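You operate a simulated robot arm through the tools that you are given. There is no shell and no other tool.

The job below is to be done with a simulated robot arm. You get a single attempt, and the scene is never put back.

JOB
Brush the fluff off the blue jumper on the pull-out shelf and lay a cedar block on it.
Fine: the jumper stays there; lint brush back beside it, shelf pushed in again. Where these are worked on the way, their far stop is far enough and under half their travel is too little: pull-out shelf. What is to be rubbed or washed off counts as gone when no trace of it is left.

Only the result counts: the job must be done as asked and must still hold three seconds after the hand-in. Knocking over, shifting, dropping, spilling or breaking anything else fails it.

ROBOT AND FRAMES
A 6-joint arm with a two-finger gripper, fixed in place. Base frame: the origin is at the foot of the arm, x ahead of it, y to its left, z up. Readings come in mm, rad, newtons and seconds.
Its first joint turns from -2.897 to 2.897 rad. Payload 2.45 kg.
The tool frame sits at the grasp point between the pads (the TCP): z along the fingers, y along the line on which they close. The tips reach 20 mm beyond it. The gripper opens to 140 mm. The gripper's body begins 168 mm behind the TCP.
Orientation is that of the tool frame in the base frame, as [roll, pitch, yaw] about the fixed x, y, z axes, in that order (R = Rz(yaw) Ry(pitch) Rx(roll)). With the fingers straight down and closing along the base's y, the tool's x points along the base's -x, its y along +y and its z along -z.

CONTROLS
- The arm moves only by the tool drive_tool. Its arguments are lists of equal length, an entry for each row: "slide": the shift along the tool's x, y, z in mm, a list of three; "angular": the turn, a rotation vector about the tool's x, y, z in rad, a list of three; "claw": the opening, from 0 (shut) to 1 (fully open). In form: {"slide": [[tx, ty, tz], ...], "angular": [[ax, ay, az], ...], "claw": [claw, ...]}. A call has 1 to 20 rows; each row is the pose to reach, as a shift and turn from the pose commanded when the call began, along the tool's axes at that moment. Each row takes 0.2 s and may step no farther than 50 mm and 0.15 rad from the row before; otherwise, or with a gripper value out of range, the whole call is refused. Where a pose cannot be reached the arm comes as near as it can. A force on the tool above 40 N (or 10 N above the force at the start of the call, whichever is more), or a blocked arm, ends the call early, and 0.2 s more pass. Each finger travels about 45 mm/s and halts on what it meets, pressing with about 41 N; the grip force reading is that of the motor and also rises with nothing between the fingers. The clock runs only during rows and for 0.2 s after the last one: add rows that repeat a pose to give the fingers time. The reply holds the time, the measured pose of the TCP, the force on the tool along the base axes, the opening and the grip force, in the units named above and with some noise, with the torque about the TCP (base axes, N m) and any sound that the robot's microphone picked up.
- Cameras (640 x 400 px; columns grow to the right, rows downward): "scene" is fixed at [220.4, -500.9, 1700.5]; the picture's right is [0.83, -0.55, 0.00], its down [-0.27, -0.41, -0.87] and it looks along [0.48, 0.72, -0.50] (base axes); focal length 321 px, centre (320, 200). "wrist" rides on the gripper at [78, 11, -209] in the tool frame; the picture's right is [-0.14, 0.99, 0.00], its down [-0.92, -0.13, -0.37] and it looks along [-0.37, -0.05, 0.93] (tool axes); focal length 280 px, centre (320, 200). There is no depth. A picture from a camera that has moved, and an enlarged one, comes with that camera's place and axes in the base frame and with its lens.
- get_image(camera): a new picture of that camera. No time passes.
- zoom(camera, box): a new picture of the part [left, top, right, bottom] of that camera's present view, enlarged. No time passes.
- finish_job(): hands the job in; it is judged then, once.

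Nothing tells you positions but the pictures and the camera data. Unless the task says otherwise, let go and move clear before handing in.

The tools are called after "Emit:" by a JSON object that holds its "fn" and its "kwargs". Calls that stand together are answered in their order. drive_tool: Moves the arm, as the interface text tells. Its arguments: {"type":"object","properties":{"slide":{"type":"array","items":{"type":"array","items":{"type":"number"}}},"angular":{"type":"array","items":{"type":"array","items":{"type":"number"}}},"claw":{"type":"array","items":{"type":"number"}}},"required":["slide","angular","claw"]} The other tools are called the same way: get_image (camera) takes a picture; zoom (camera, box) takes an enlarged picture of a part of a camera's view; finish_job () hands the job in.

At the start:

```text
t: 0.0
tcp_pos: [636.7, 100.6, 1361.9]
orientation: [-3.14, -0.001, 3.14]
force: [-0.5, 1.0, 0.3]
wrist_torque: [0.07, 0.01, -0.03]
width: 140.0
finger_force: 0.2
```

scene: 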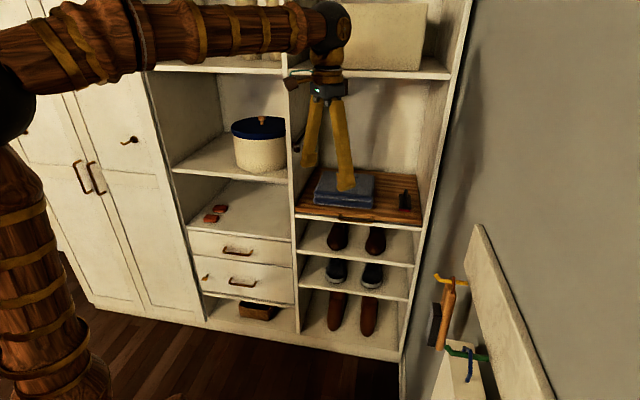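
wrist: 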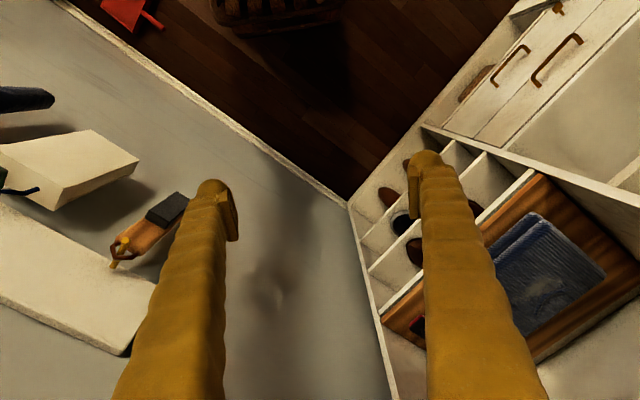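

I see a wardrobe with a wooden pull-out shelf carrying a blue jumper, and a brush hanging on a hook on the right wall panel. I'll look closer before moving anything.

Emit:
{"fn": "zoom", "kwargs": {"camera": "scene", "box": [280, 150, 440, 250]}}

Emit:
{"fn": "zoom", "kwargs": {"camera": "scene", "box": [400, 250, 560, 400]}}

Emit:
{"fn": "zoom", "kwargs": {"camera": "scene", "box": [160, 80, 320, 240]}}

Emit:
{"fn": "zoom", "kwargs": {"camera": "wrist", "box": [0, 80, 240, 360]}}

Emit:
{"fn": "zoom", "kwargs": {"camera": "wrist", "box": [360, 120, 640, 400]}}

```text
4.00 times, centred on (360, 200) of scene
camera zoom: at [220.4, -500.9, 1700.5], right [0.83, -0.55, 0.0], down [-0.27, -0.41, -0.87], along [0.48, 0.72, -0.5], focal length 1284 px, centre (160, 200)
```

zoom: 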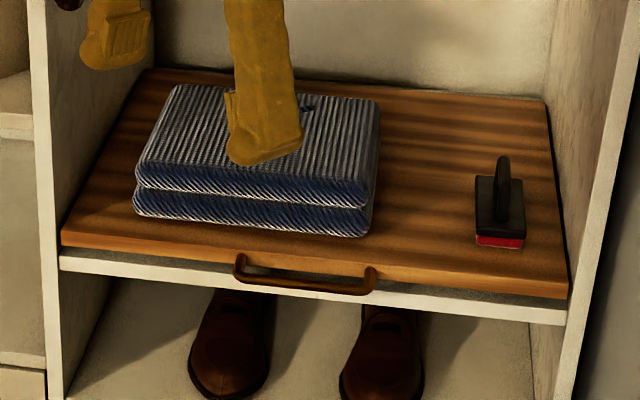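

```text
2.67 times, centred on (480, 325) of scene
camera zoom: at [220.4, -500.9, 1700.5], right [0.83, -0.55, 0.0], down [-0.27, -0.41, -0.87], along [0.48, 0.72, -0.5], focal length 856 px, centre (-107, -133)
```

zoom: 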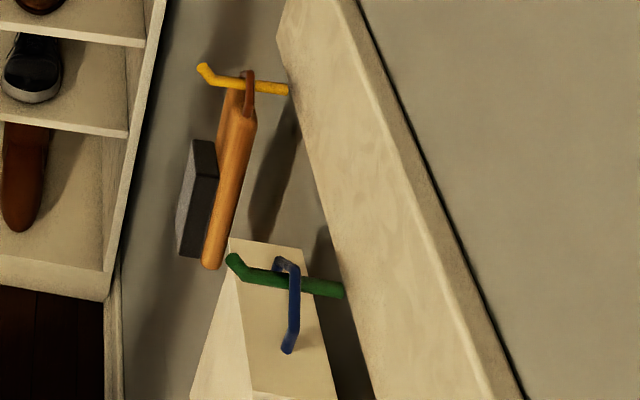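

```text
2.50 times, centred on (240, 160) of scene
camera zoom: at [220.4, -500.9, 1700.5], right [0.83, -0.55, 0.0], down [-0.27, -0.41, -0.87], along [0.48, 0.72, -0.5], focal length 802 px, centre (520, 300)
```

zoom: 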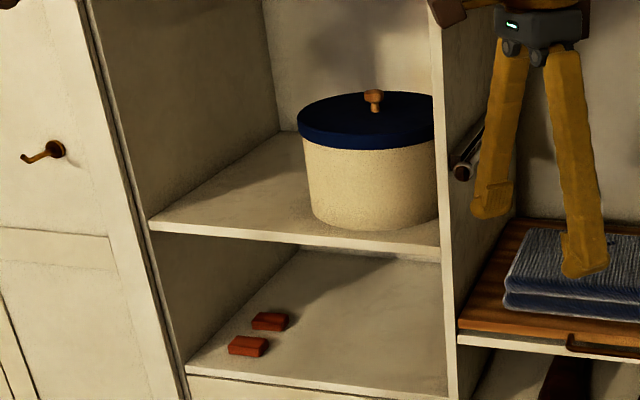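

```text
1.43 times, centred on (120, 220) of wrist
camera zoom: at [557.6, 110.2, 1571.8], right [0.14, 0.99, 0.0], down [0.92, -0.13, 0.37], along [0.37, -0.05, -0.93], focal length 401 px, centre (606, 171)
```

zoom: 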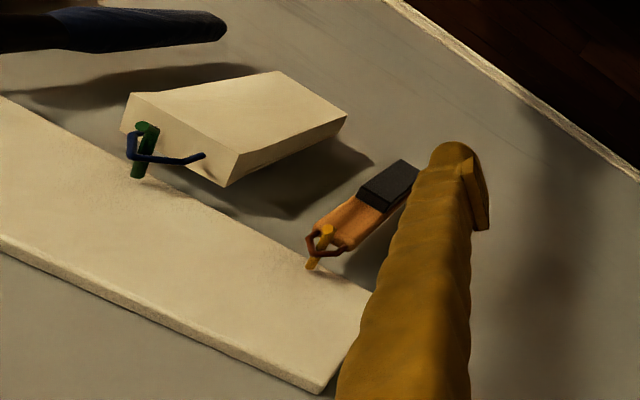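

```text
1.43 times, centred on (500, 260) of wrist
camera zoom: at [557.6, 110.2, 1571.8], right [0.14, 0.99, 0.0], down [0.92, -0.13, 0.37], along [0.37, -0.05, -0.93], focal length 401 px, centre (63, 114)
```

zoom: 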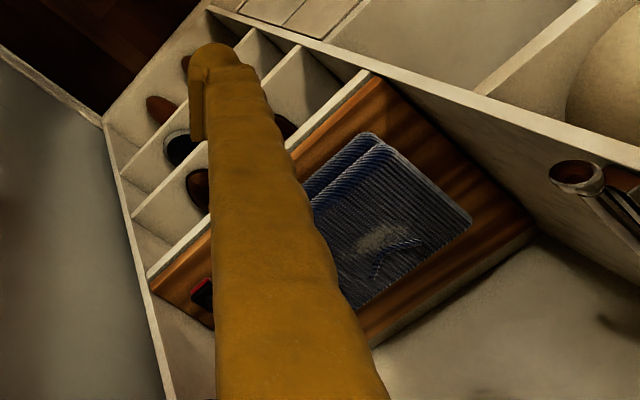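

The wooden tray is the pull-out shelf. It has a bow handle at its front, and on it are the folded blue jumper with a grey fluff patch and a small black lint brush with a red pad. The two reddish blocks in the left cubby look like the cedar blocks. Triangulating puts the wardrobe front about 980 mm out along the 45° direction, with the tray top near z = 939. I'll turn the tool horizontal in front of the shelf handle and look again.

Emit:
{"fn": "drive_tool", "kwargs": {"slide": [[-18.7, 11.8, 30.2], [-37.3, 23.7, 60.3], [-56, 35.5, 90.5], [-74.7, 47.3, 120.7], [-93.3, 59.2, 150.8], [-112, 71, 181], [-130.7, 82.8, 211.2], [-149.3, 94.7, 241.3], [-168, 106.5, 271.5], [-186.7, 118.3, 301.7], [-205.3, 130.2, 331.8], [-224, 142, 362]], "angular": [[-0.1235, -0.0512, 0.0512], [-0.247, -0.1023, 0.1023], [-0.3705, -0.1535, 0.1535], [-0.494, -0.2047, 0.2047], [-0.6175, -0.2558, 0.2558], [-0.741, -0.307, 0.307], [-0.8645, -0.3582, 0.3582], [-0.988, -0.4093, 0.4093], [-1.1115, -0.4605, 0.4605], [-1.235, -0.5117, 0.5117], [-1.3585, -0.5628, 0.5628], [-1.482, -0.614, 0.614]], "claw": [1, 1, 1, 1, 1, 1, 0.8, 0.7, 0.6, 0.5, 0.5, 0.5]}}

```text
t: 2.6
tcp_pos: [861.1, 240.2, 999.8]
orientation: [1.569, 0.003, 2.354]
force: [0.8, -0.1, 0.0]
wrist_torque: [-0.02, 0.02, 0.01]
width: 69.8
finger_force: 0.0
```

Emit:
{"fn": "get_image", "kwargs": {"camera": "wrist"}}

Emit:
{"fn": "get_image", "kwargs": {"camera": "scene"}}

Emit:
{"fn": "zoom", "kwargs": {"camera": "scene", "box": [280, 150, 440, 250]}}

```text
taken
camera wrist: at [656.8, 147.1, 1011.0], right [0.09, -0.1, 0.99], down [0.39, -0.91, -0.13], along [0.92, 0.4, -0.05], focal length 280 px, centre (320, 200)
```

wrist: 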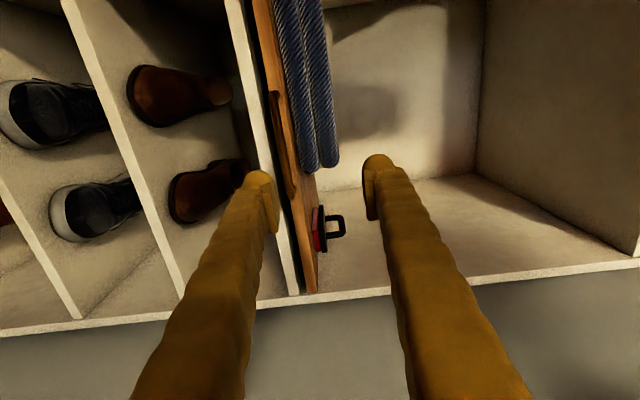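

```text
taken
```

scene: 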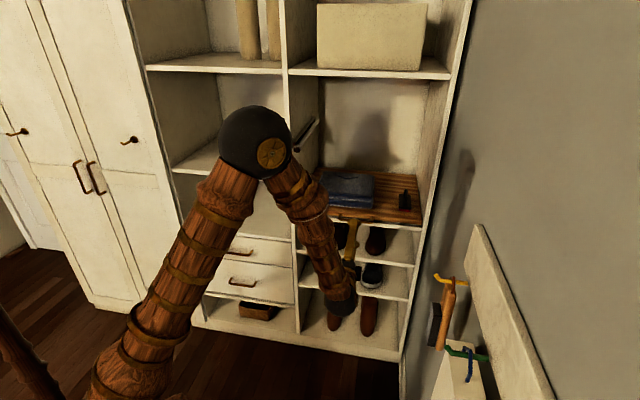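

```text
4.00 times, centred on (360, 200) of scene
camera zoom: at [220.4, -500.9, 1700.5], right [0.83, -0.55, 0.0], down [-0.27, -0.41, -0.87], along [0.48, 0.72, -0.5], focal length 1284 px, centre (160, 200)
```

zoom: 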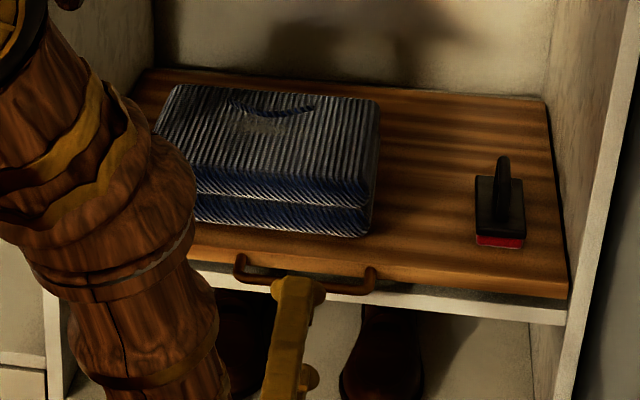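

The tool is now level in front of the shelf and the handle is in view. I'll zoom in on the handle and the lint brush to measure them.

Emit:
{"fn": "zoom", "kwargs": {"camera": "wrist", "box": [220, 60, 380, 220]}}

Emit:
{"fn": "zoom", "kwargs": {"camera": "wrist", "box": [260, 160, 360, 300]}}

Emit:
{"fn": "zoom", "kwargs": {"camera": "scene", "box": [320, 160, 400, 210]}}

```text
2.50 times, centred on (300, 140) of wrist
camera zoom: at [656.8, 147.1, 1011.0], right [0.09, -0.1, 0.99], down [0.39, -0.91, -0.13], along [0.92, 0.4, -0.05], focal length 701 px, centre (370, 350)
```

zoom: 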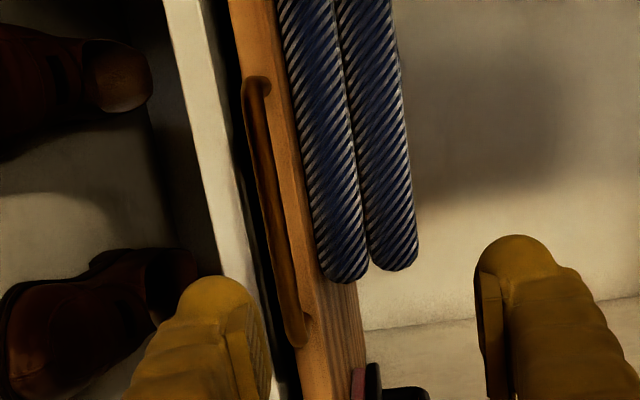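

```text
2.86 times, centred on (310, 230) of wrist
camera zoom: at [656.8, 147.1, 1011.0], right [0.09, -0.1, 0.99], down [0.39, -0.91, -0.13], along [0.92, 0.4, -0.05], focal length 801 px, centre (349, 114)
```

zoom: 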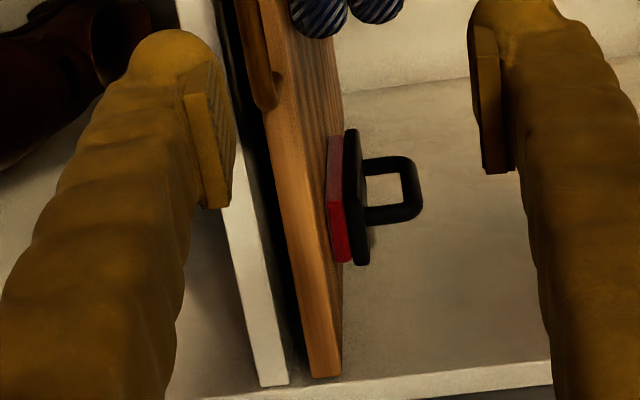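

```text
8.00 times, centred on (360, 185) of scene
camera zoom: at [220.4, -500.9, 1700.5], right [0.83, -0.55, 0.0], down [-0.27, -0.41, -0.87], along [0.48, 0.72, -0.5], focal length 2568 px, centre (0, 320)
```

zoom: 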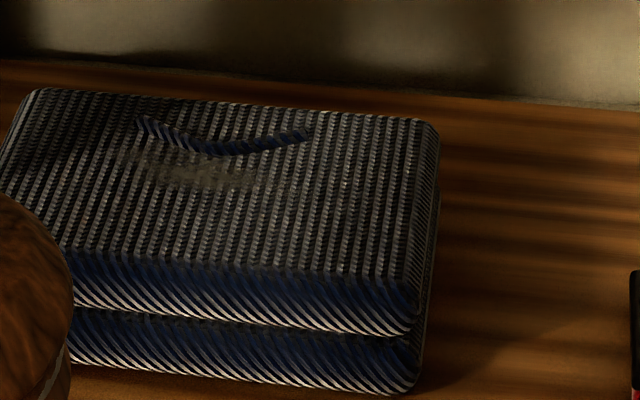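

From both views I get a tray top at about z = 958, a front face at n ≈ 973 (n being depth along the 45° direction), and the handle bar at n ≈ 938, z ≈ 949. I'll drop to bar height, close in partway and check the alignment.

Emit:
{"fn": "drive_tool", "kwargs": {"slide": [[1, -25, 0], [2, -51, 0], [2, -51, 40], [2, -51, 80], [2, -51, 110]], "angular": [[0, 0, 0], [0, 0, 0], [0, 0, 0], [0, 0, 0], [0, 0, 0]], "claw": [0.5, 0.5, 0.5, 0.5, 0.5]}}

Emit:
{"fn": "get_image", "kwargs": {"camera": "wrist"}}

Emit:
{"fn": "zoom", "kwargs": {"camera": "scene", "box": [300, 190, 400, 252]}}

```text
t: 3.8
tcp_pos: [939.1, 319.6, 951.8]
orientation: [1.572, 0.0, 2.355]
force: [-0.8, 0.2, -0.7]
wrist_torque: [0.01, 0.02, 0.04]
width: 69.9
finger_force: 0.1
```

```text
taken
camera wrist: at [735.2, 226.5, 961.4], right [0.1, -0.1, 0.99], down [0.39, -0.91, -0.13], along [0.92, 0.4, -0.05], focal length 280 px, centre (320, 200)
```

wrist: 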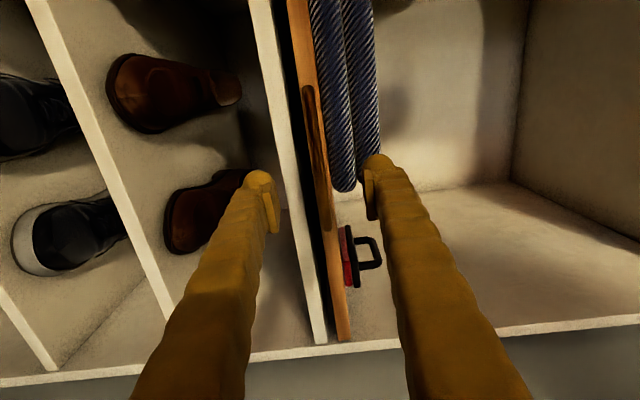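

```text
6.40 times, centred on (350, 221) of scene
camera zoom: at [220.4, -500.9, 1700.5], right [0.83, -0.55, 0.0], down [-0.27, -0.41, -0.87], along [0.48, 0.72, -0.5], focal length 2054 px, centre (128, 66)
```

zoom: 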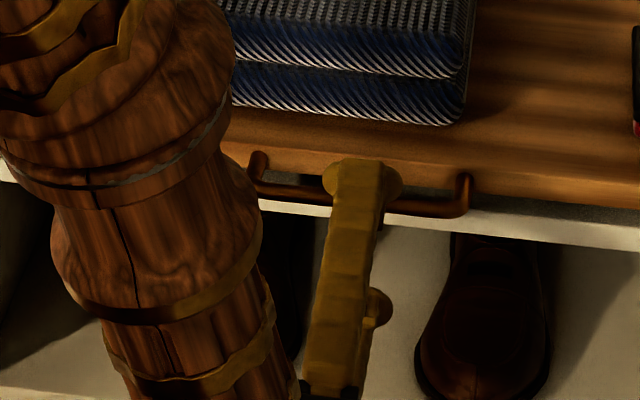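

The bar sits between the fingers at z ≈ 951, so the alignment is good. I'll go the last 48 mm and close on the bar.

Emit:
{"fn": "drive_tool", "kwargs": {"slide": [[0, -1, 25], [0, -1, 48], [0, -1, 48], [0, -1, 48], [0, -1, 48], [0, -1, 48], [0, -1, 48]], "angular": [[0, 0, 0], [0, 0, 0], [0, 0, 0], [0, 0, 0], [0, 0, 0], [0, 0, 0], [0, 0, 0]], "claw": [0.5, 0.5, 0.2, 0.0, 0.0, 0.0, 0.0]}}

Emit:
{"fn": "get_image", "kwargs": {"camera": "wrist"}}

Emit:
{"fn": "zoom", "kwargs": {"camera": "scene", "box": [300, 190, 400, 252]}}

```text
t: 5.4
tcp_pos: [970.4, 355.9, 950.2]
orientation: [1.57, -0.001, 2.357]
force: [1.1, 2.9, 10.7]
wrist_torque: [-0.02, -0.19, 0.04]
width: 10.3
finger_force: 34.8
```

```text
taken
camera wrist: at [766.2, 260.8, 960.8], right [0.1, -0.1, 0.99], down [0.39, -0.91, -0.13], along [0.92, 0.4, -0.05], focal length 280 px, centre (320, 200)
```

wrist: 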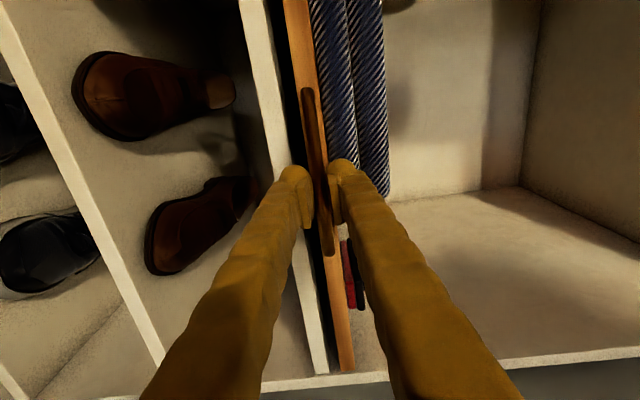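

```text
6.40 times, centred on (350, 221) of scene
camera zoom: at [220.4, -500.9, 1700.5], right [0.83, -0.55, 0.0], down [-0.27, -0.41, -0.87], along [0.48, 0.72, -0.5], focal length 2054 px, centre (128, 66)
```

zoom: 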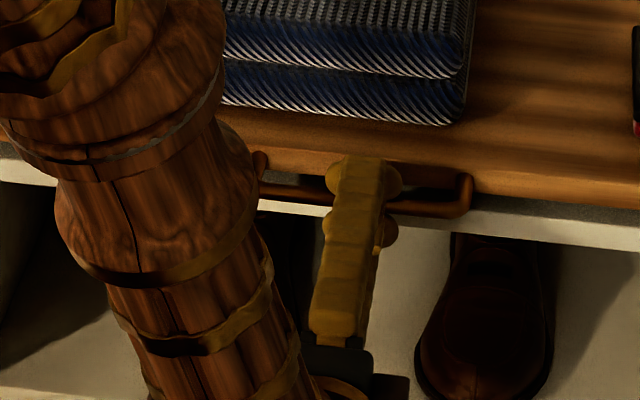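

The bar is held (width 10.3 mm, grip force 35 N). I'll pull the shelf out slowly, watching the force.

Emit:
{"fn": "drive_tool", "kwargs": {"slide": [[0, 1, -5], [0, 1, -12], [0, 1, -20], [0, 1, -28], [0, 1, -36], [0, 1, -44], [0, 1, -52], [0, 1, -60], [0, 1, -68], [0, 1, -76], [0, 1, -84], [0, 1, -92], [0, 1, -100]], "angular": [[0, 0, 0], [0, 0, 0], [0, 0, 0], [0, 0, 0], [0, 0, 0], [0, 0, 0], [0, 0, 0], [0, 0, 0], [0, 0, 0], [0, 0, 0], [0, 0, 0], [0, 0, 0], [0, 0, 0]], "claw": [0, 0, 0, 0, 0, 0, 0, 0, 0, 0, 0, 0, 0]}}

Emit:
{"fn": "get_image", "kwargs": {"camera": "scene"}}

```text
t: 8.2
tcp_pos: [900.0, 285.1, 950.8]
orientation: [1.572, 0.002, 2.358]
force: [0.0, 0.9, 13.8]
wrist_torque: [0.04, -0.26, 0.06]
width: 10.0
finger_force: 37.4
```

```text
taken
```

scene: 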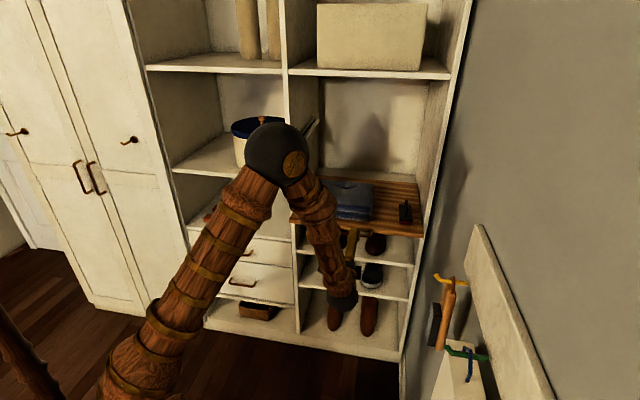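

The shelf slides freely and has come out about 100 mm. I'll keep pulling.

Emit:
{"fn": "drive_tool", "kwargs": {"slide": [[0, 0, -8], [0, 0, -16], [0, 0, -24], [0, 0, -32], [0, 0, -40], [0, 0, -48], [0, 0, -56], [0, 0, -64], [0, 0, -72], [0, 0, -80], [0, 0, -88], [0, 0, -96], [0, 0, -104], [0, 0, -112], [0, 0, -120], [0, 0, -128], [0, 0, -136], [0, 0, -144], [0, 0, -152], [0, 0, -160]], "angular": [[0, 0, 0], [0, 0, 0], [0, 0, 0], [0, 0, 0], [0, 0, 0], [0, 0, 0], [0, 0, 0], [0, 0, 0], [0, 0, 0], [0, 0, 0], [0, 0, 0], [0, 0, 0], [0, 0, 0], [0, 0, 0], [0, 0, 0], [0, 0, 0], [0, 0, 0], [0, 0, 0], [0, 0, 0], [0, 0, 0]], "claw": [0, 0, 0, 0, 0, 0, 0, 0, 0, 0, 0, 0, 0, 0, 0, 0, 0, 0, 0, 0]}}

Emit:
{"fn": "get_image", "kwargs": {"camera": "scene"}}

```text
t: 12.4
tcp_pos: [787.4, 171.8, 949.8]
orientation: [1.57, 0.0, 2.357]
force: [-0.2, 3.2, 25.1]
wrist_torque: [0.02, -0.44, 0.0]
width: 9.7
finger_force: 37.5
```

```text
taken
```

scene: 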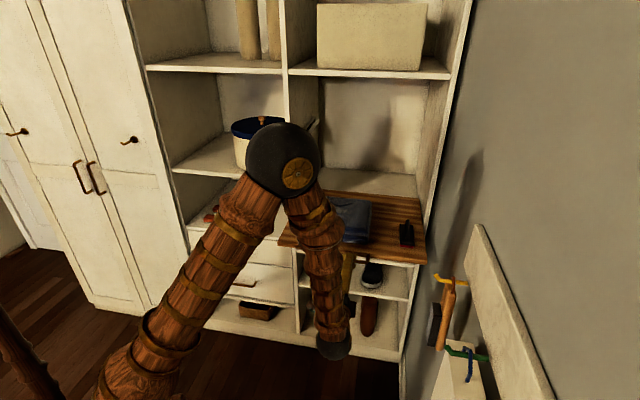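

About 260 mm out so far. The upward force on the tool is growing, so I'll ease the height a little while pulling on towards the stop.

Emit:
{"fn": "drive_tool", "kwargs": {"slide": [[0, 1, 0], [0, 2, 0], [0, 2, 0]], "angular": [[0, 0, 0], [0, 0, 0], [0, 0, 0]], "claw": [0, 0, 0]}}

```text
t: 13.2
tcp_pos: [786.1, 171.3, 949.7]
orientation: [1.573, -0.001, 2.355]
force: [-3.7, -0.7, -13.3]
wrist_torque: [0.02, 0.24, -0.13]
width: 9.8
finger_force: 37.1
```

That confirms it: the force fell to −13 N, so the height is now about right. I'll pull on gently to find the stop.

Emit:
{"fn": "drive_tool", "kwargs": {"slide": [[0, -0.5, -6], [0, -0.5, -12], [0, -0.5, -18], [0, -0.5, -24], [0, -0.5, -30], [0, -0.5, -36], [0, -0.5, -42], [0, -0.5, -48], [0, -0.5, -54], [0, -0.5, -60], [0, -0.5, -66], [0, -0.5, -72], [0, -0.5, -78], [0, -0.5, -84], [0, -0.5, -90], [0, -0.5, -96], [0, -0.5, -102]], "angular": [[0, 0, 0], [0, 0, 0], [0, 0, 0], [0, 0, 0], [0, 0, 0], [0, 0, 0], [0, 0, 0], [0, 0, 0], [0, 0, 0], [0, 0, 0], [0, 0, 0], [0, 0, 0], [0, 0, 0], [0, 0, 0], [0, 0, 0], [0, 0, 0], [0, 0, 0]], "claw": [0, 0, 0, 0, 0, 0, 0, 0, 0, 0, 0, 0, 0, 0, 0, 0, 0]}}

Emit:
{"fn": "get_image", "kwargs": {"camera": "scene"}}

Emit:
{"fn": "get_image", "kwargs": {"camera": "wrist"}}

```text
t: 16.8
tcp_pos: [714.6, 99.6, 949.9]
orientation: [1.571, -0.001, 2.356]
force: [0.3, 0.0, 0.0]
wrist_torque: [0.0, -0.02, 0.01]
width: 0.0
finger_force: 29.5
```

```text
taken
```

scene: 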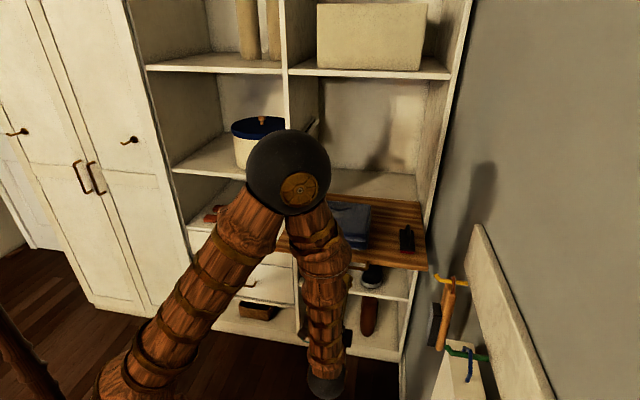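

```text
taken
camera wrist: at [511.0, 6.6, 962.6], right [0.1, -0.1, 0.99], down [0.39, -0.91, -0.13], along [0.92, 0.4, -0.05], focal length 280 px, centre (320, 200)
```

wrist: 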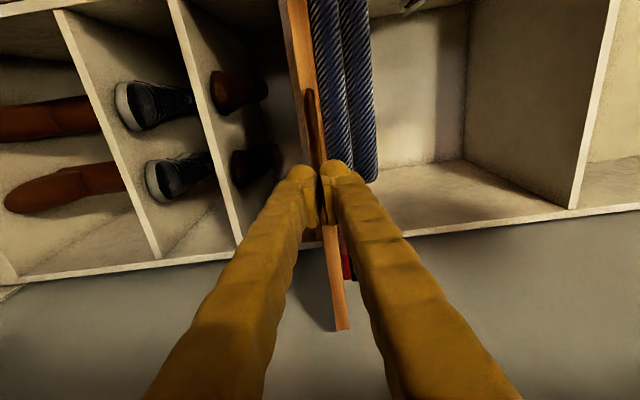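

The shelf hit its far stop and the bar slipped out of the grip. Its front is now at n ≈ 692, about 280 mm out, which is full travel. Next I'll rise clear and tilt the tool to look down at the jumper and lint brush.

Emit:
{"fn": "drive_tool", "kwargs": {"slide": [[0, 15, -10], [0, 40, -10], [-5, 70, -10], [-15, 100, -5], [-25, 130, 0], [-35, 155, 5], [-45, 180, 12], [-53, 200, 20], [-61, 220, 28], [-69, 240, 34], [-77, 255, 40], [-85, 270, 44]], "angular": [[0.0512, -0.0512, 0.1235], [0.1023, -0.1023, 0.247], [0.1535, -0.1535, 0.3705], [0.2047, -0.2047, 0.494], [0.2558, -0.2558, 0.6175], [0.307, -0.307, 0.741], [0.3582, -0.3582, 0.8645], [0.4093, -0.4093, 0.988], [0.4605, -0.4605, 1.1115], [0.5117, -0.5117, 1.235], [0.5628, -0.5628, 1.3585], [0.614, -0.614, 1.482]], "claw": [0, 0, 0, 0.2, 0.4, 0.5, 0.5, 0.5, 0.5, 0.5, 0.5, 0.5]}}

Emit:
{"fn": "get_image", "kwargs": {"camera": "wrist"}}

Emit:
{"fn": "get_image", "kwargs": {"camera": "scene"}}

```text
t: 19.4
tcp_pos: [806.9, 68.8, 1220.0]
orientation: [-3.14, -0.783, 0.783]
force: [-0.4, 0.7, 0.2]
wrist_torque: [0.02, 0.05, -0.02]
width: 69.9
finger_force: 0.0
out of reach, approached as far as the arm can: row 1, 2
```

```text
taken
camera wrist: at [749.8, -4.8, 1423.6], right [0.63, -0.77, -0.1], down [-0.74, -0.55, -0.39], along [0.24, 0.32, -0.92], focal length 280 px, centre (320, 200)
```

wrist: 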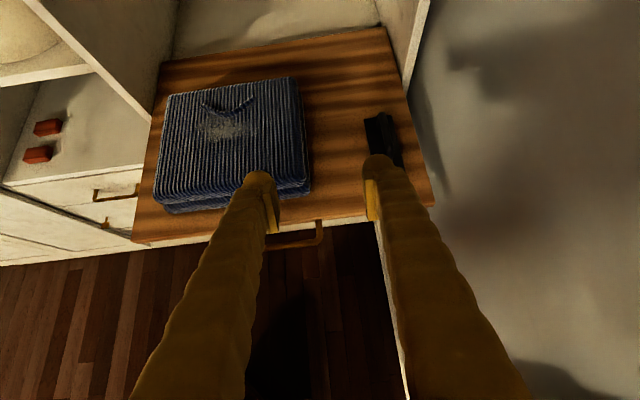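

```text
taken
```

scene: 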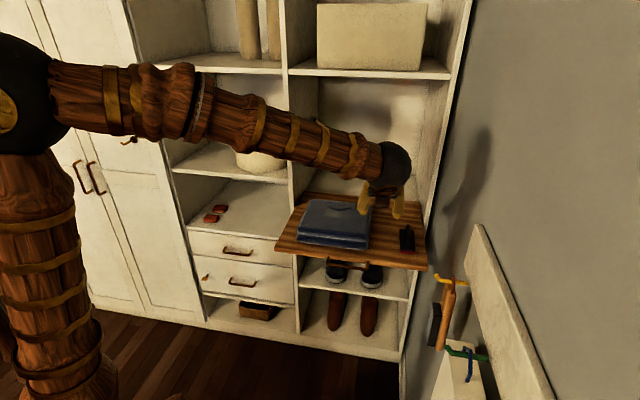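

I now have a clear overhead view of the extended shelf, the jumper with its fluff patch, and the lint brush at the right. I'll zoom in for exact measurements.

Emit:
{"fn": "zoom", "kwargs": {"camera": "wrist", "box": [130, 50, 290, 250]}}

Emit:
{"fn": "zoom", "kwargs": {"camera": "wrist", "box": [340, 90, 440, 220]}}

Emit:
{"fn": "zoom", "kwargs": {"camera": "scene", "box": [270, 180, 450, 290]}}

Emit:
{"fn": "zoom", "kwargs": {"camera": "scene", "box": [375, 210, 435, 260]}}

```text
2.00 times, centred on (210, 150) of wrist
camera zoom: at [749.8, -4.8, 1423.6], right [0.63, -0.77, -0.1], down [-0.74, -0.55, -0.39], along [0.24, 0.32, -0.92], focal length 561 px, centre (540, 300)
```

zoom: 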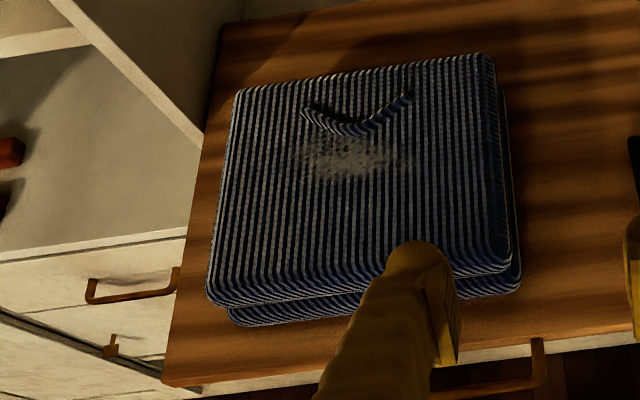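

```text
3.08 times, centred on (390, 155) of wrist
camera zoom: at [749.8, -4.8, 1423.6], right [0.63, -0.77, -0.1], down [-0.74, -0.55, -0.39], along [0.24, 0.32, -0.92], focal length 863 px, centre (105, 338)
```

zoom: 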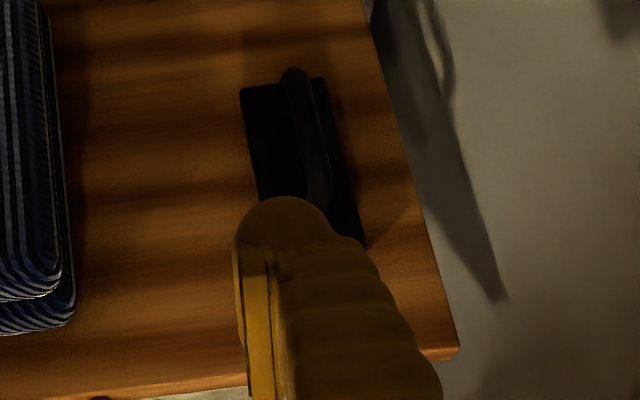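

```text
3.56 times, centred on (360, 235) of scene
camera zoom: at [220.4, -500.9, 1700.5], right [0.83, -0.55, 0.0], down [-0.27, -0.41, -0.87], along [0.48, 0.72, -0.5], focal length 1141 px, centre (178, 76)
```

zoom: 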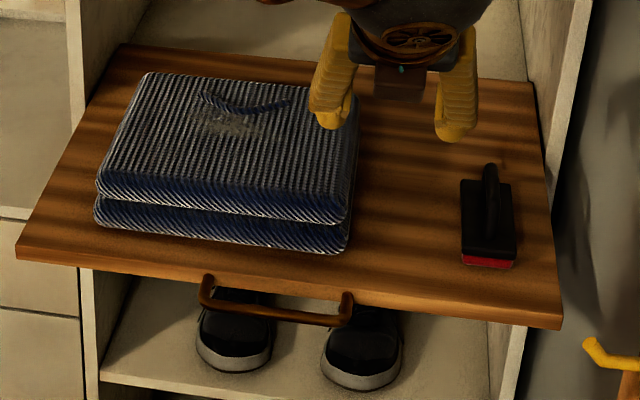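

```text
8.00 times, centred on (405, 235) of scene
camera zoom: at [220.4, -500.9, 1700.5], right [0.83, -0.55, 0.0], down [-0.27, -0.41, -0.87], along [0.48, 0.72, -0.5], focal length 2568 px, centre (-360, -80)
```

zoom: 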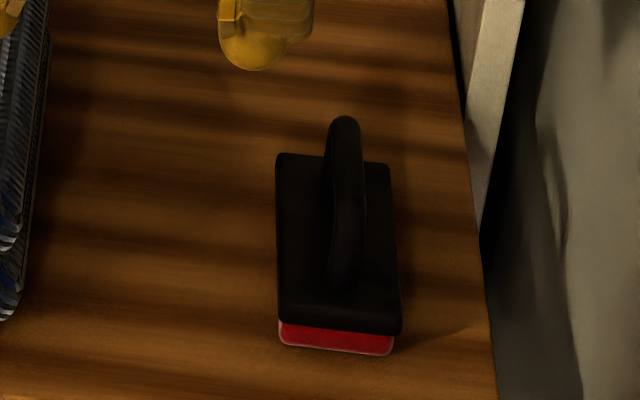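

The shelf is out with its front edge at n ≈ 683. The jumper top spans s = 239–488 (s being sideways, to the right), n = 741–957, and sits at z ≈ 1028, with the fluff centred at n ≈ 857, s ≈ 357. The lint brush handle bar runs along n from 754 to 842 at s ≈ 638, and its top is about z = 1023. I'll hover over the brush handle and check.

Emit:
{"fn": "drive_tool", "kwargs": {"slide": [[8.1, 19.3, 34.1], [16.3, 38.7, 68.1], [24.4, 58, 102.2], [32.5, 77.3, 136.3], [40.7, 96.7, 170.3], [48.8, 116, 204.4]], "angular": [[0, 0, 0], [0, 0, 0], [0, 0, 0], [0, 0, 0], [0, 0, 0], [0, 0, 0]], "claw": [0.5, 0.5, 0.5, 0.5, 0.5, 0.5]}}

Emit:
{"fn": "get_image", "kwargs": {"camera": "wrist"}}

Emit:
{"fn": "zoom", "kwargs": {"camera": "scene", "box": [350, 170, 470, 270]}}

```text
t: 20.8
tcp_pos: [1011.5, 114.6, 1111.4]
orientation: [3.139, -0.786, 0.789]
force: [-0.5, 0.0, 0.3]
wrist_torque: [-0.08, 0.04, -0.04]
width: 70.1
finger_force: 0.0
```

```text
taken
camera wrist: at [952.9, 40.2, 1314.7], right [0.63, -0.77, -0.1], down [-0.73, -0.55, -0.39], along [0.25, 0.32, -0.92], focal length 280 px, centre (320, 200)
```

wrist: 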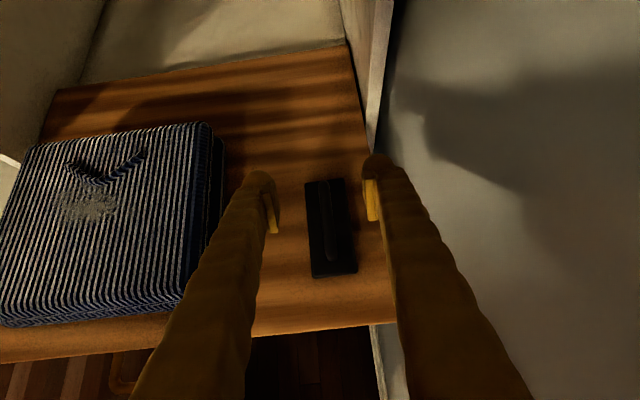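

```text
4.00 times, centred on (410, 220) of scene
camera zoom: at [220.4, -500.9, 1700.5], right [0.83, -0.55, 0.0], down [-0.27, -0.41, -0.87], along [0.48, 0.72, -0.5], focal length 1284 px, centre (-40, 120)
```

zoom: 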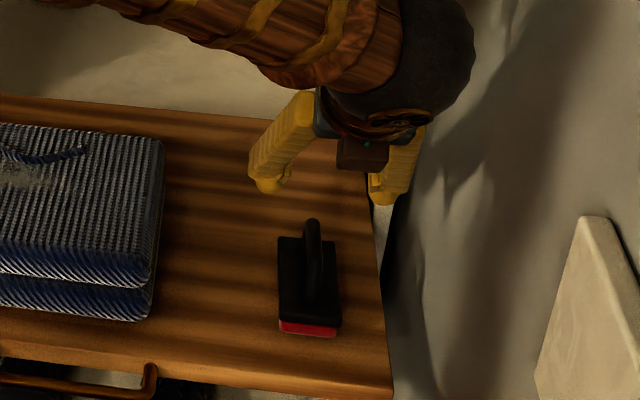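

I'm hovering over the brush, so I'll zoom in to refine the handle position.

Emit:
{"fn": "zoom", "kwargs": {"camera": "wrist", "box": [280, 160, 380, 290]}}

Emit:
{"fn": "zoom", "kwargs": {"camera": "wrist", "box": [0, 100, 240, 350]}}

```text
3.08 times, centred on (330, 225) of wrist
camera zoom: at [952.9, 40.2, 1314.7], right [0.63, -0.77, -0.1], down [-0.73, -0.55, -0.39], along [0.25, 0.32, -0.92], focal length 863 px, centre (289, 123)
```

zoom: 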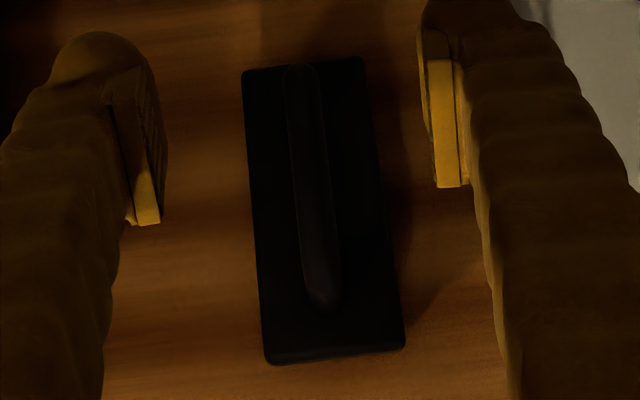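

```text
1.60 times, centred on (120, 225) of wrist
camera zoom: at [952.9, 40.2, 1314.7], right [0.63, -0.77, -0.1], down [-0.73, -0.55, -0.39], along [0.25, 0.32, -0.92], focal length 449 px, centre (640, 160)
```

zoom: 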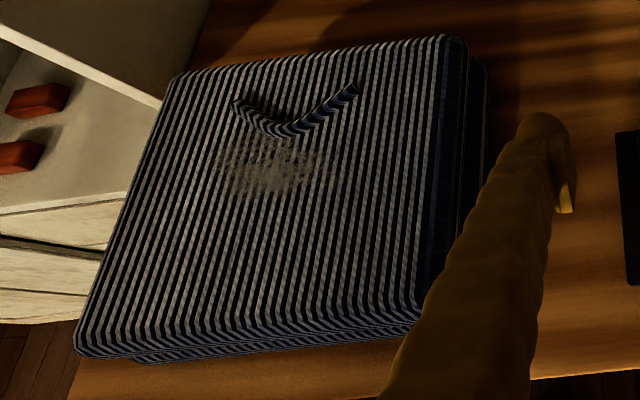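

The handle centre is n ≈ 808, s ≈ 634.5, with the bar between z ≈ 1014 and 1027. I'll go straight down so the fingers straddle the bar, then close.

Emit:
{"fn": "drive_tool", "kwargs": {"slide": [[8.5, 0, 8.5], [-9.2, 0, 26.2], [-26.9, 0, 43.8], [-41, 0, 58], [-54.4, 0, 71.4], [-54.4, 0, 71.4]], "angular": [[0, 0, 0], [0, 0, 0], [0, 0, 0], [0, 0, 0], [0, 0, 0], [0, 0, 0]], "claw": [0.5, 0.5, 0.5, 0.5, 0.5, 0.5]}}

Emit:
{"fn": "get_image", "kwargs": {"camera": "wrist"}}

Emit:
{"fn": "zoom", "kwargs": {"camera": "scene", "box": [370, 190, 450, 260]}}

```text
t: 22.2
tcp_pos: [1023.2, 122.9, 1020.6]
orientation: [3.141, -0.785, 0.786]
force: [0.0, 0.6, -0.4]
wrist_torque: [-0.01, 0.02, -0.01]
width: 70.1
finger_force: 0.2
```

```text
taken
camera wrist: at [964.4, 49.0, 1224.6], right [0.63, -0.77, -0.1], down [-0.74, -0.55, -0.39], along [0.25, 0.32, -0.92], focal length 280 px, centre (320, 200)
```

wrist: 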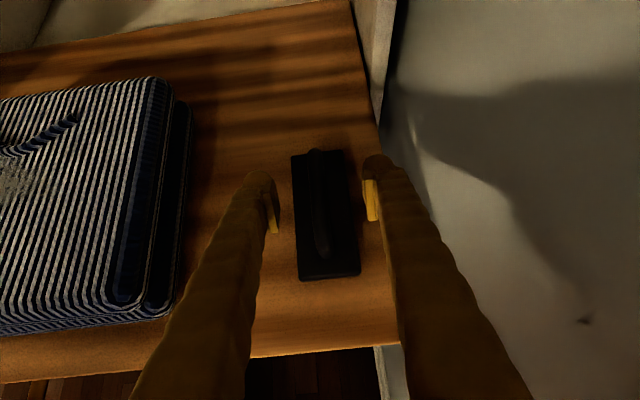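

```text
5.71 times, centred on (410, 225) of scene
camera zoom: at [220.4, -500.9, 1700.5], right [0.83, -0.55, 0.0], down [-0.27, -0.41, -0.87], along [0.48, 0.72, -0.5], focal length 1834 px, centre (-194, 57)
```

zoom: 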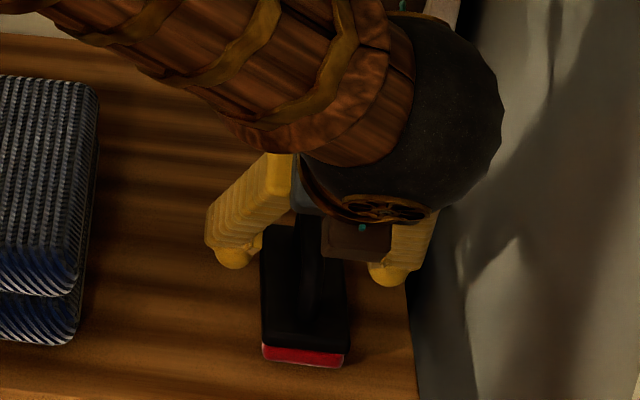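

The bar is centred between the pads. Closing now.

Emit:
{"fn": "drive_tool", "kwargs": {"slide": [[0, 0, 0], [0, 0, 0], [0, 0, 0], [0, 0, 0], [0, 0, 0], [0, 0, 0]], "angular": [[0, 0, 0], [0, 0, 0], [0, 0, 0], [0, 0, 0], [0, 0, 0], [0, 0, 0]], "claw": [0.3, 0.2, 0.1, 0.0, 0.0, 0.0]}}

Emit:
{"fn": "get_image", "kwargs": {"camera": "wrist"}}

```text
t: 23.6
tcp_pos: [1022.5, 122.7, 1020.1]
orientation: [3.141, -0.785, 0.786]
force: [-0.5, -0.6, 0.1]
wrist_torque: [0.01, -0.01, -0.03]
width: 12.1
finger_force: 38.6
```

```text
taken
camera wrist: at [964.5, 49.0, 1224.7], right [0.63, -0.77, -0.1], down [-0.74, -0.55, -0.39], along [0.25, 0.32, -0.92], focal length 280 px, centre (320, 200)
```

wrist: 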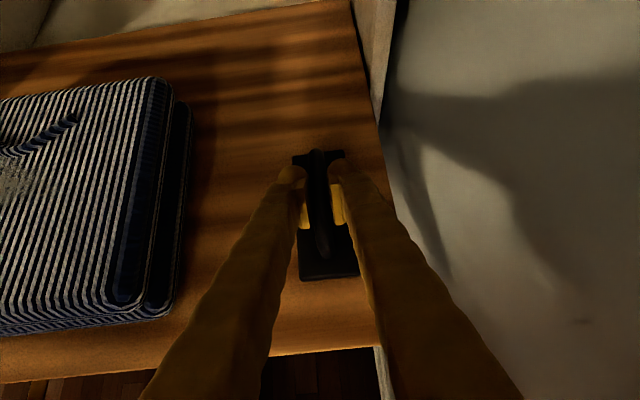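

I have the lint brush (width 12.1 mm). I'll lift it 110 mm, carry it over the jumper and check how it hangs.

Emit:
{"fn": "drive_tool", "kwargs": {"slide": [[7, 0, -7], [19.4, 0, -19.4], [38.9, 0, -38.9], [58.3, 0, -58.3], [77.8, 0, -77.8], [84.4, -39.4, -71.1], [91.1, -78.8, -64.5], [97.7, -118.2, -57.9], [104.4, -157.6, -51.2], [111, -197, -44.5]], "angular": [[0, 0, 0], [0, 0, 0], [0, 0, 0], [0, 0, 0], [0, 0, 0], [0, 0, 0], [0, 0, 0], [0, 0, 0], [0, 0, 0], [0, 0, 0]], "claw": [0, 0, 0, 0, 0, 0, 0, 0, 0, 0]}}

Emit:
{"fn": "get_image", "kwargs": {"camera": "wrist"}}

Emit:
{"fn": "zoom", "kwargs": {"camera": "scene", "box": [270, 150, 450, 270]}}

```text
t: 25.8
tcp_pos: [919.9, 296.5, 1134.0]
orientation: [3.141, -0.785, 0.786]
force: [0.2, 0.1, -1.8]
wrist_torque: [-0.02, -0.01, -0.01]
width: 12.3
finger_force: 38.9
```

```text
taken
camera wrist: at [861.3, 223.0, 1337.4], right [0.63, -0.77, -0.1], down [-0.74, -0.55, -0.39], along [0.25, 0.32, -0.92], focal length 280 px, centre (320, 200)
```

wrist: 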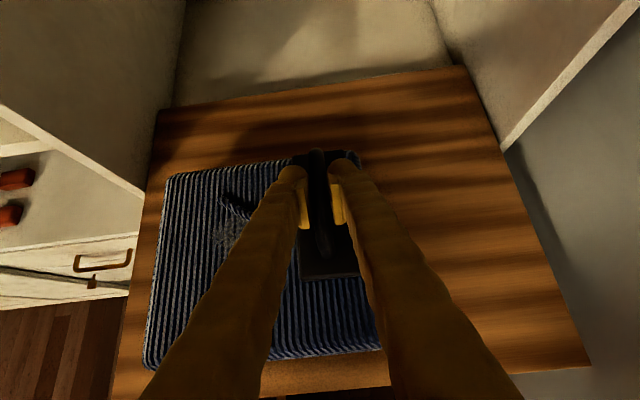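

```text
3.33 times, centred on (360, 210) of scene
camera zoom: at [220.4, -500.9, 1700.5], right [0.83, -0.55, 0.0], down [-0.27, -0.41, -0.87], along [0.48, 0.72, -0.5], focal length 1070 px, centre (187, 167)
```

zoom: 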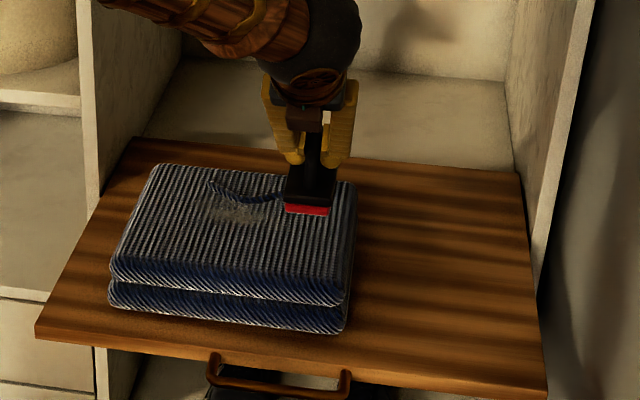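

The brush is level over the right part of the jumper. I'll lower it in careful steps to find contact.

Emit:
{"fn": "drive_tool", "kwargs": {"slide": [[-14.1, 0, 14.1], [-21.2, 0, 21.2], [-28.3, 0, 28.3]], "angular": [[0, 0, 0], [0, 0, 0], [0, 0, 0]], "claw": [0, 0, 0]}}

Emit:
{"fn": "zoom", "kwargs": {"camera": "scene", "box": [310, 180, 390, 240]}}

```text
t: 26.6
tcp_pos: [917.4, 296.0, 1092.2]
orientation: [-3.141, -0.784, 0.786]
force: [0.7, 0.2, -2.5]
wrist_torque: [0.02, 0.0, 0.0]
width: 12.1
finger_force: 39.2
```

```text
6.67 times, centred on (350, 210) of scene
camera zoom: at [220.4, -500.9, 1700.5], right [0.83, -0.55, 0.0], down [-0.27, -0.41, -0.87], along [0.48, 0.72, -0.5], focal length 2140 px, centre (120, 133)
```

zoom: 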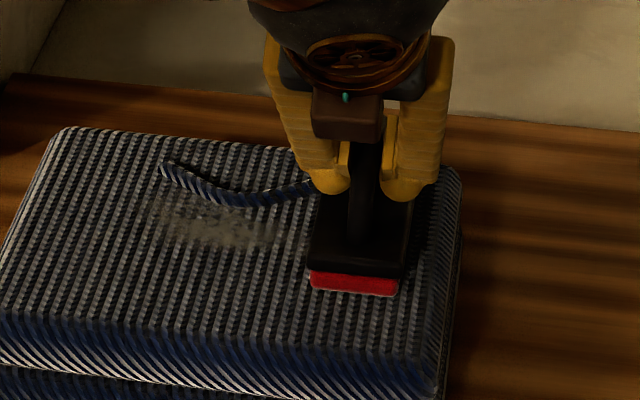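

It's almost touching. I'll lower in 1.5 mm steps.

Emit:
{"fn": "drive_tool", "kwargs": {"slide": [[-0.7, 0, 0.7], [-1.4, 0, 1.4], [-1.4, 0, 1.4]], "angular": [[0, 0, 0], [0, 0, 0], [0, 0, 0]], "claw": [0, 0, 0]}}

```text
t: 27.4
tcp_pos: [917.1, 294.9, 1092.2]
orientation: [3.139, -0.786, 0.784]
force: [0.1, -0.3, -0.4]
wrist_torque: [-0.02, 0.04, -0.01]
width: 12.3
finger_force: 39.1
```

Emit:
{"fn": "drive_tool", "kwargs": {"slide": [[-0.7, 0, 0.7], [-1.4, 0, 1.4], [-1.4, 0, 1.4]], "angular": [[0, 0, 0], [0, 0, 0], [0, 0, 0]], "claw": [0, 0, 0]}}

```text
t: 28.2
tcp_pos: [917.0, 295.2, 1089.7]
orientation: [3.137, -0.789, 0.787]
force: [1.9, -0.7, 32.2]
wrist_torque: [0.15, -0.16, -0.08]
width: 12.1
finger_force: 39.0
```

Contact found, but 32 N is more than I want. I'll back off about 1.2 mm for a light press before stroking.

Emit:
{"fn": "drive_tool", "kwargs": {"slide": [[0.85, 0, -0.85], [0.85, 0, -0.85]], "angular": [[0, 0, 0], [0, 0, 0]], "claw": [0, 0]}}

```text
t: 28.8
tcp_pos: [917.4, 295.5, 1089.4]
orientation: [3.14, -0.786, 0.785]
force: [3.2, 1.2, 33.5]
wrist_torque: [0.36, -0.38, 0.01]
width: 12.2
finger_force: 39.0
```

Emit:
{"fn": "drive_tool", "kwargs": {"slide": [[0.7, 0, -0.7], [0.7, 0, -0.7], [0.7, 0, -0.7]], "angular": [[0, 0, 0], [0, 0, 0], [0, 0, 0]], "claw": [0, 0, 0]}}

Emit:
{"fn": "get_image", "kwargs": {"camera": "wrist"}}

```text
t: 29.6
tcp_pos: [915.6, 295.9, 1090.0]
orientation: [3.142, -0.785, 0.785]
force: [4.5, -7.6, 24.9]
wrist_torque: [0.25, -0.29, -0.11]
width: 12.2
finger_force: 38.8
```

```text
taken
camera wrist: at [858.3, 221.9, 1293.6], right [0.63, -0.77, -0.1], down [-0.74, -0.55, -0.39], along [0.25, 0.32, -0.92], focal length 280 px, centre (320, 200)
```

wrist: 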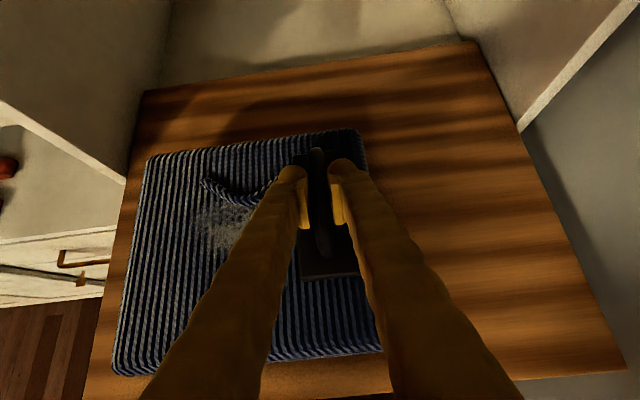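

Emit:
{"fn": "drive_tool", "kwargs": {"slide": [[0.4, 0, -0.4], [0.4, 0, -0.4], [0.4, 0, -0.4]], "angular": [[0, 0, 0], [0, 0, 0], [0, 0, 0]], "claw": [0, 0, 0]}}

```text
t: 30.4
tcp_pos: [916.4, 296.2, 1091.2]
orientation: [-3.141, -0.784, 0.786]
force: [2.6, -2.4, 10.6]
wrist_torque: [0.18, -0.13, -0.04]
width: 12.3
finger_force: 38.9
```

The press is now light at about 10 N. The knitted neckline looks raised, so I'll lift slightly and shift forward to keep the pad clear of it on the first strokes, then check the press again.

Emit:
{"fn": "drive_tool", "kwargs": {"slide": [[2.1, 0, -2.1], [-10.0, 0, -14.2], [-22.0, 0, -26.2], [-24.1, 0, -24.1], [-24.1, 0, -24.1]], "angular": [[0, 0, 0], [0, 0, 0], [0, 0, 0], [0, 0, 0], [0, 0, 0]], "claw": [0, 0, 0, 0, 0]}}

```text
t: 31.6
tcp_pos: [892.6, 269.1, 1090.6]
orientation: [3.141, -0.785, 0.784]
force: [-0.6, -0.2, -1.0]
wrist_torque: [-0.03, 0.04, 0.01]
width: 12.1
finger_force: 39.0
```

Emit:
{"fn": "drive_tool", "kwargs": {"slide": [[-0.5, 0, 0.5], [-0.9, 0, 0.9], [-0.9, 0, 0.9]], "angular": [[0, 0, 0], [0, 0, 0], [0, 0, 0]], "claw": [0, 0, 0]}}

```text
t: 32.4
tcp_pos: [891.8, 271.6, 1090.7]
orientation: [3.141, -0.789, 0.786]
force: [2.5, -0.6, 22.4]
wrist_torque: [0.12, -0.14, -0.02]
width: 12.3
finger_force: 38.8
```

Emit:
{"fn": "drive_tool", "kwargs": {"slide": [[0.4, 0, -0.4], [0.4, -10, -0.4], [0.4, -20, -0.4], [0.4, -30, -0.4], [0.4, -40, -0.4], [0.4, -50, -0.4], [0.4, -60, -0.4]], "angular": [[0, 0, 0], [0, 0, 0], [0, 0, 0], [0, 0, 0], [0, 0, 0], [0, 0, 0], [0, 0, 0]], "claw": [0, 0, 0, 0, 0, 0, 0]}}

Emit:
{"fn": "zoom", "kwargs": {"camera": "scene", "box": [270, 180, 390, 260]}}

Emit:
{"fn": "get_image", "kwargs": {"camera": "wrist"}}

```text
t: 34.0
tcp_pos: [849.0, 314.9, 1089.7]
orientation: [-3.14, -0.785, 0.785]
force: [4.7, -4.6, 18.8]
wrist_torque: [0.39, -0.29, -0.12]
width: 12.1
finger_force: 39.5
```

```text
5.00 times, centred on (330, 220) of scene
camera zoom: at [220.4, -500.9, 1700.5], right [0.83, -0.55, 0.0], down [-0.27, -0.41, -0.87], along [0.48, 0.72, -0.5], focal length 1605 px, centre (270, 100)
```

zoom: 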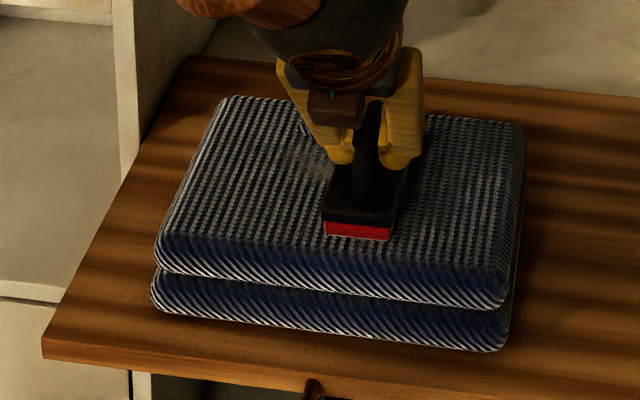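

```text
taken
camera wrist: at [791.5, 240.6, 1293.2], right [0.63, -0.77, -0.1], down [-0.73, -0.55, -0.39], along [0.25, 0.32, -0.92], focal length 280 px, centre (320, 200)
```

wrist: 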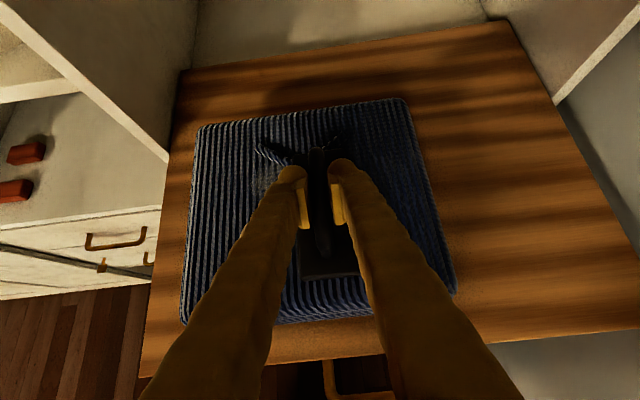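

The jumper isn't moving and the sideways friction is small. I'll continue the stroke to the left and come back to the right.

Emit:
{"fn": "drive_tool", "kwargs": {"slide": [[0, -14, 0], [0, -28, 0], [0, -42, 0], [0, -56, 0], [0, -70, 0], [0, -84, 0], [0, -98, 0], [0, -108, 0], [0, -94, 0], [0, -80, 0], [0, -66, 0], [0, -52, 0], [0, -38, 0], [0, -24, 0], [0, -10, 0], [0, 4, 0], [0, 18, 0], [0, 32, 0], [0, 46, 0], [0, 60, 0]], "angular": [[0, 0, 0], [0, 0, 0], [0, 0, 0], [0, 0, 0], [0, 0, 0], [0, 0, 0], [0, 0, 0], [0, 0, 0], [0, 0, 0], [0, 0, 0], [0, 0, 0], [0, 0, 0], [0, 0, 0], [0, 0, 0], [0, 0, 0], [0, 0, 0], [0, 0, 0], [0, 0, 0], [0, 0, 0], [0, 0, 0]], "claw": [0, 0, 0, 0, 0, 0, 0, 0, 0, 0, 0, 0, 0, 0, 0, 0, 0, 0, 0, 0]}}

Emit:
{"fn": "get_image", "kwargs": {"camera": "wrist"}}

Emit:
{"fn": "zoom", "kwargs": {"camera": "scene", "box": [270, 180, 390, 260]}}

```text
t: 38.2
tcp_pos: [891.1, 271.6, 1089.1]
orientation: [3.141, -0.786, 0.785]
force: [-0.3, 0.0, -1.6]
wrist_torque: [-0.01, 0.02, 0.0]
width: 12.4
finger_force: 38.7
```

```text
taken
camera wrist: at [833.8, 196.5, 1293.1], right [0.63, -0.77, -0.1], down [-0.74, -0.55, -0.39], along [0.25, 0.32, -0.92], focal length 280 px, centre (320, 200)
```

wrist: 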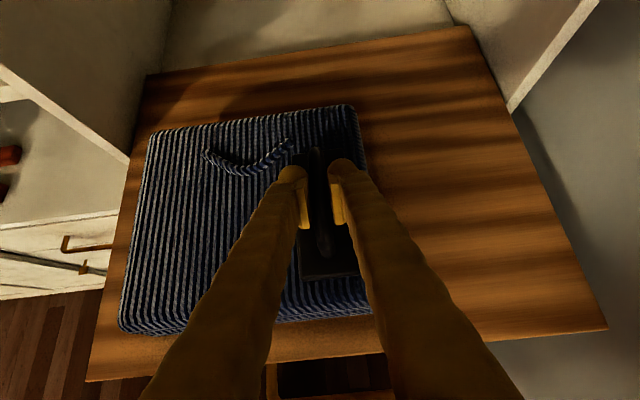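

```text
5.00 times, centred on (330, 220) of scene
camera zoom: at [220.4, -500.9, 1700.5], right [0.83, -0.55, 0.0], down [-0.27, -0.41, -0.87], along [0.48, 0.72, -0.5], focal length 1605 px, centre (270, 100)
```

zoom: 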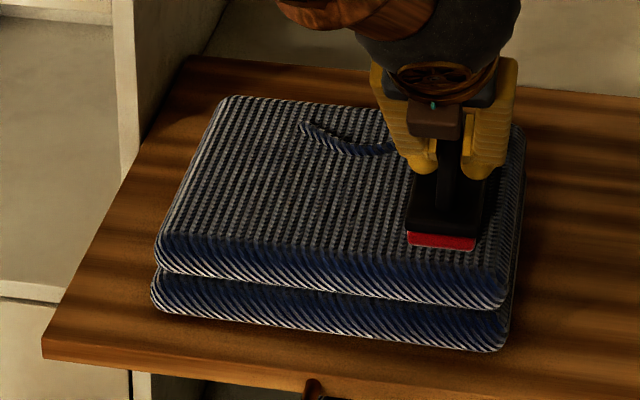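

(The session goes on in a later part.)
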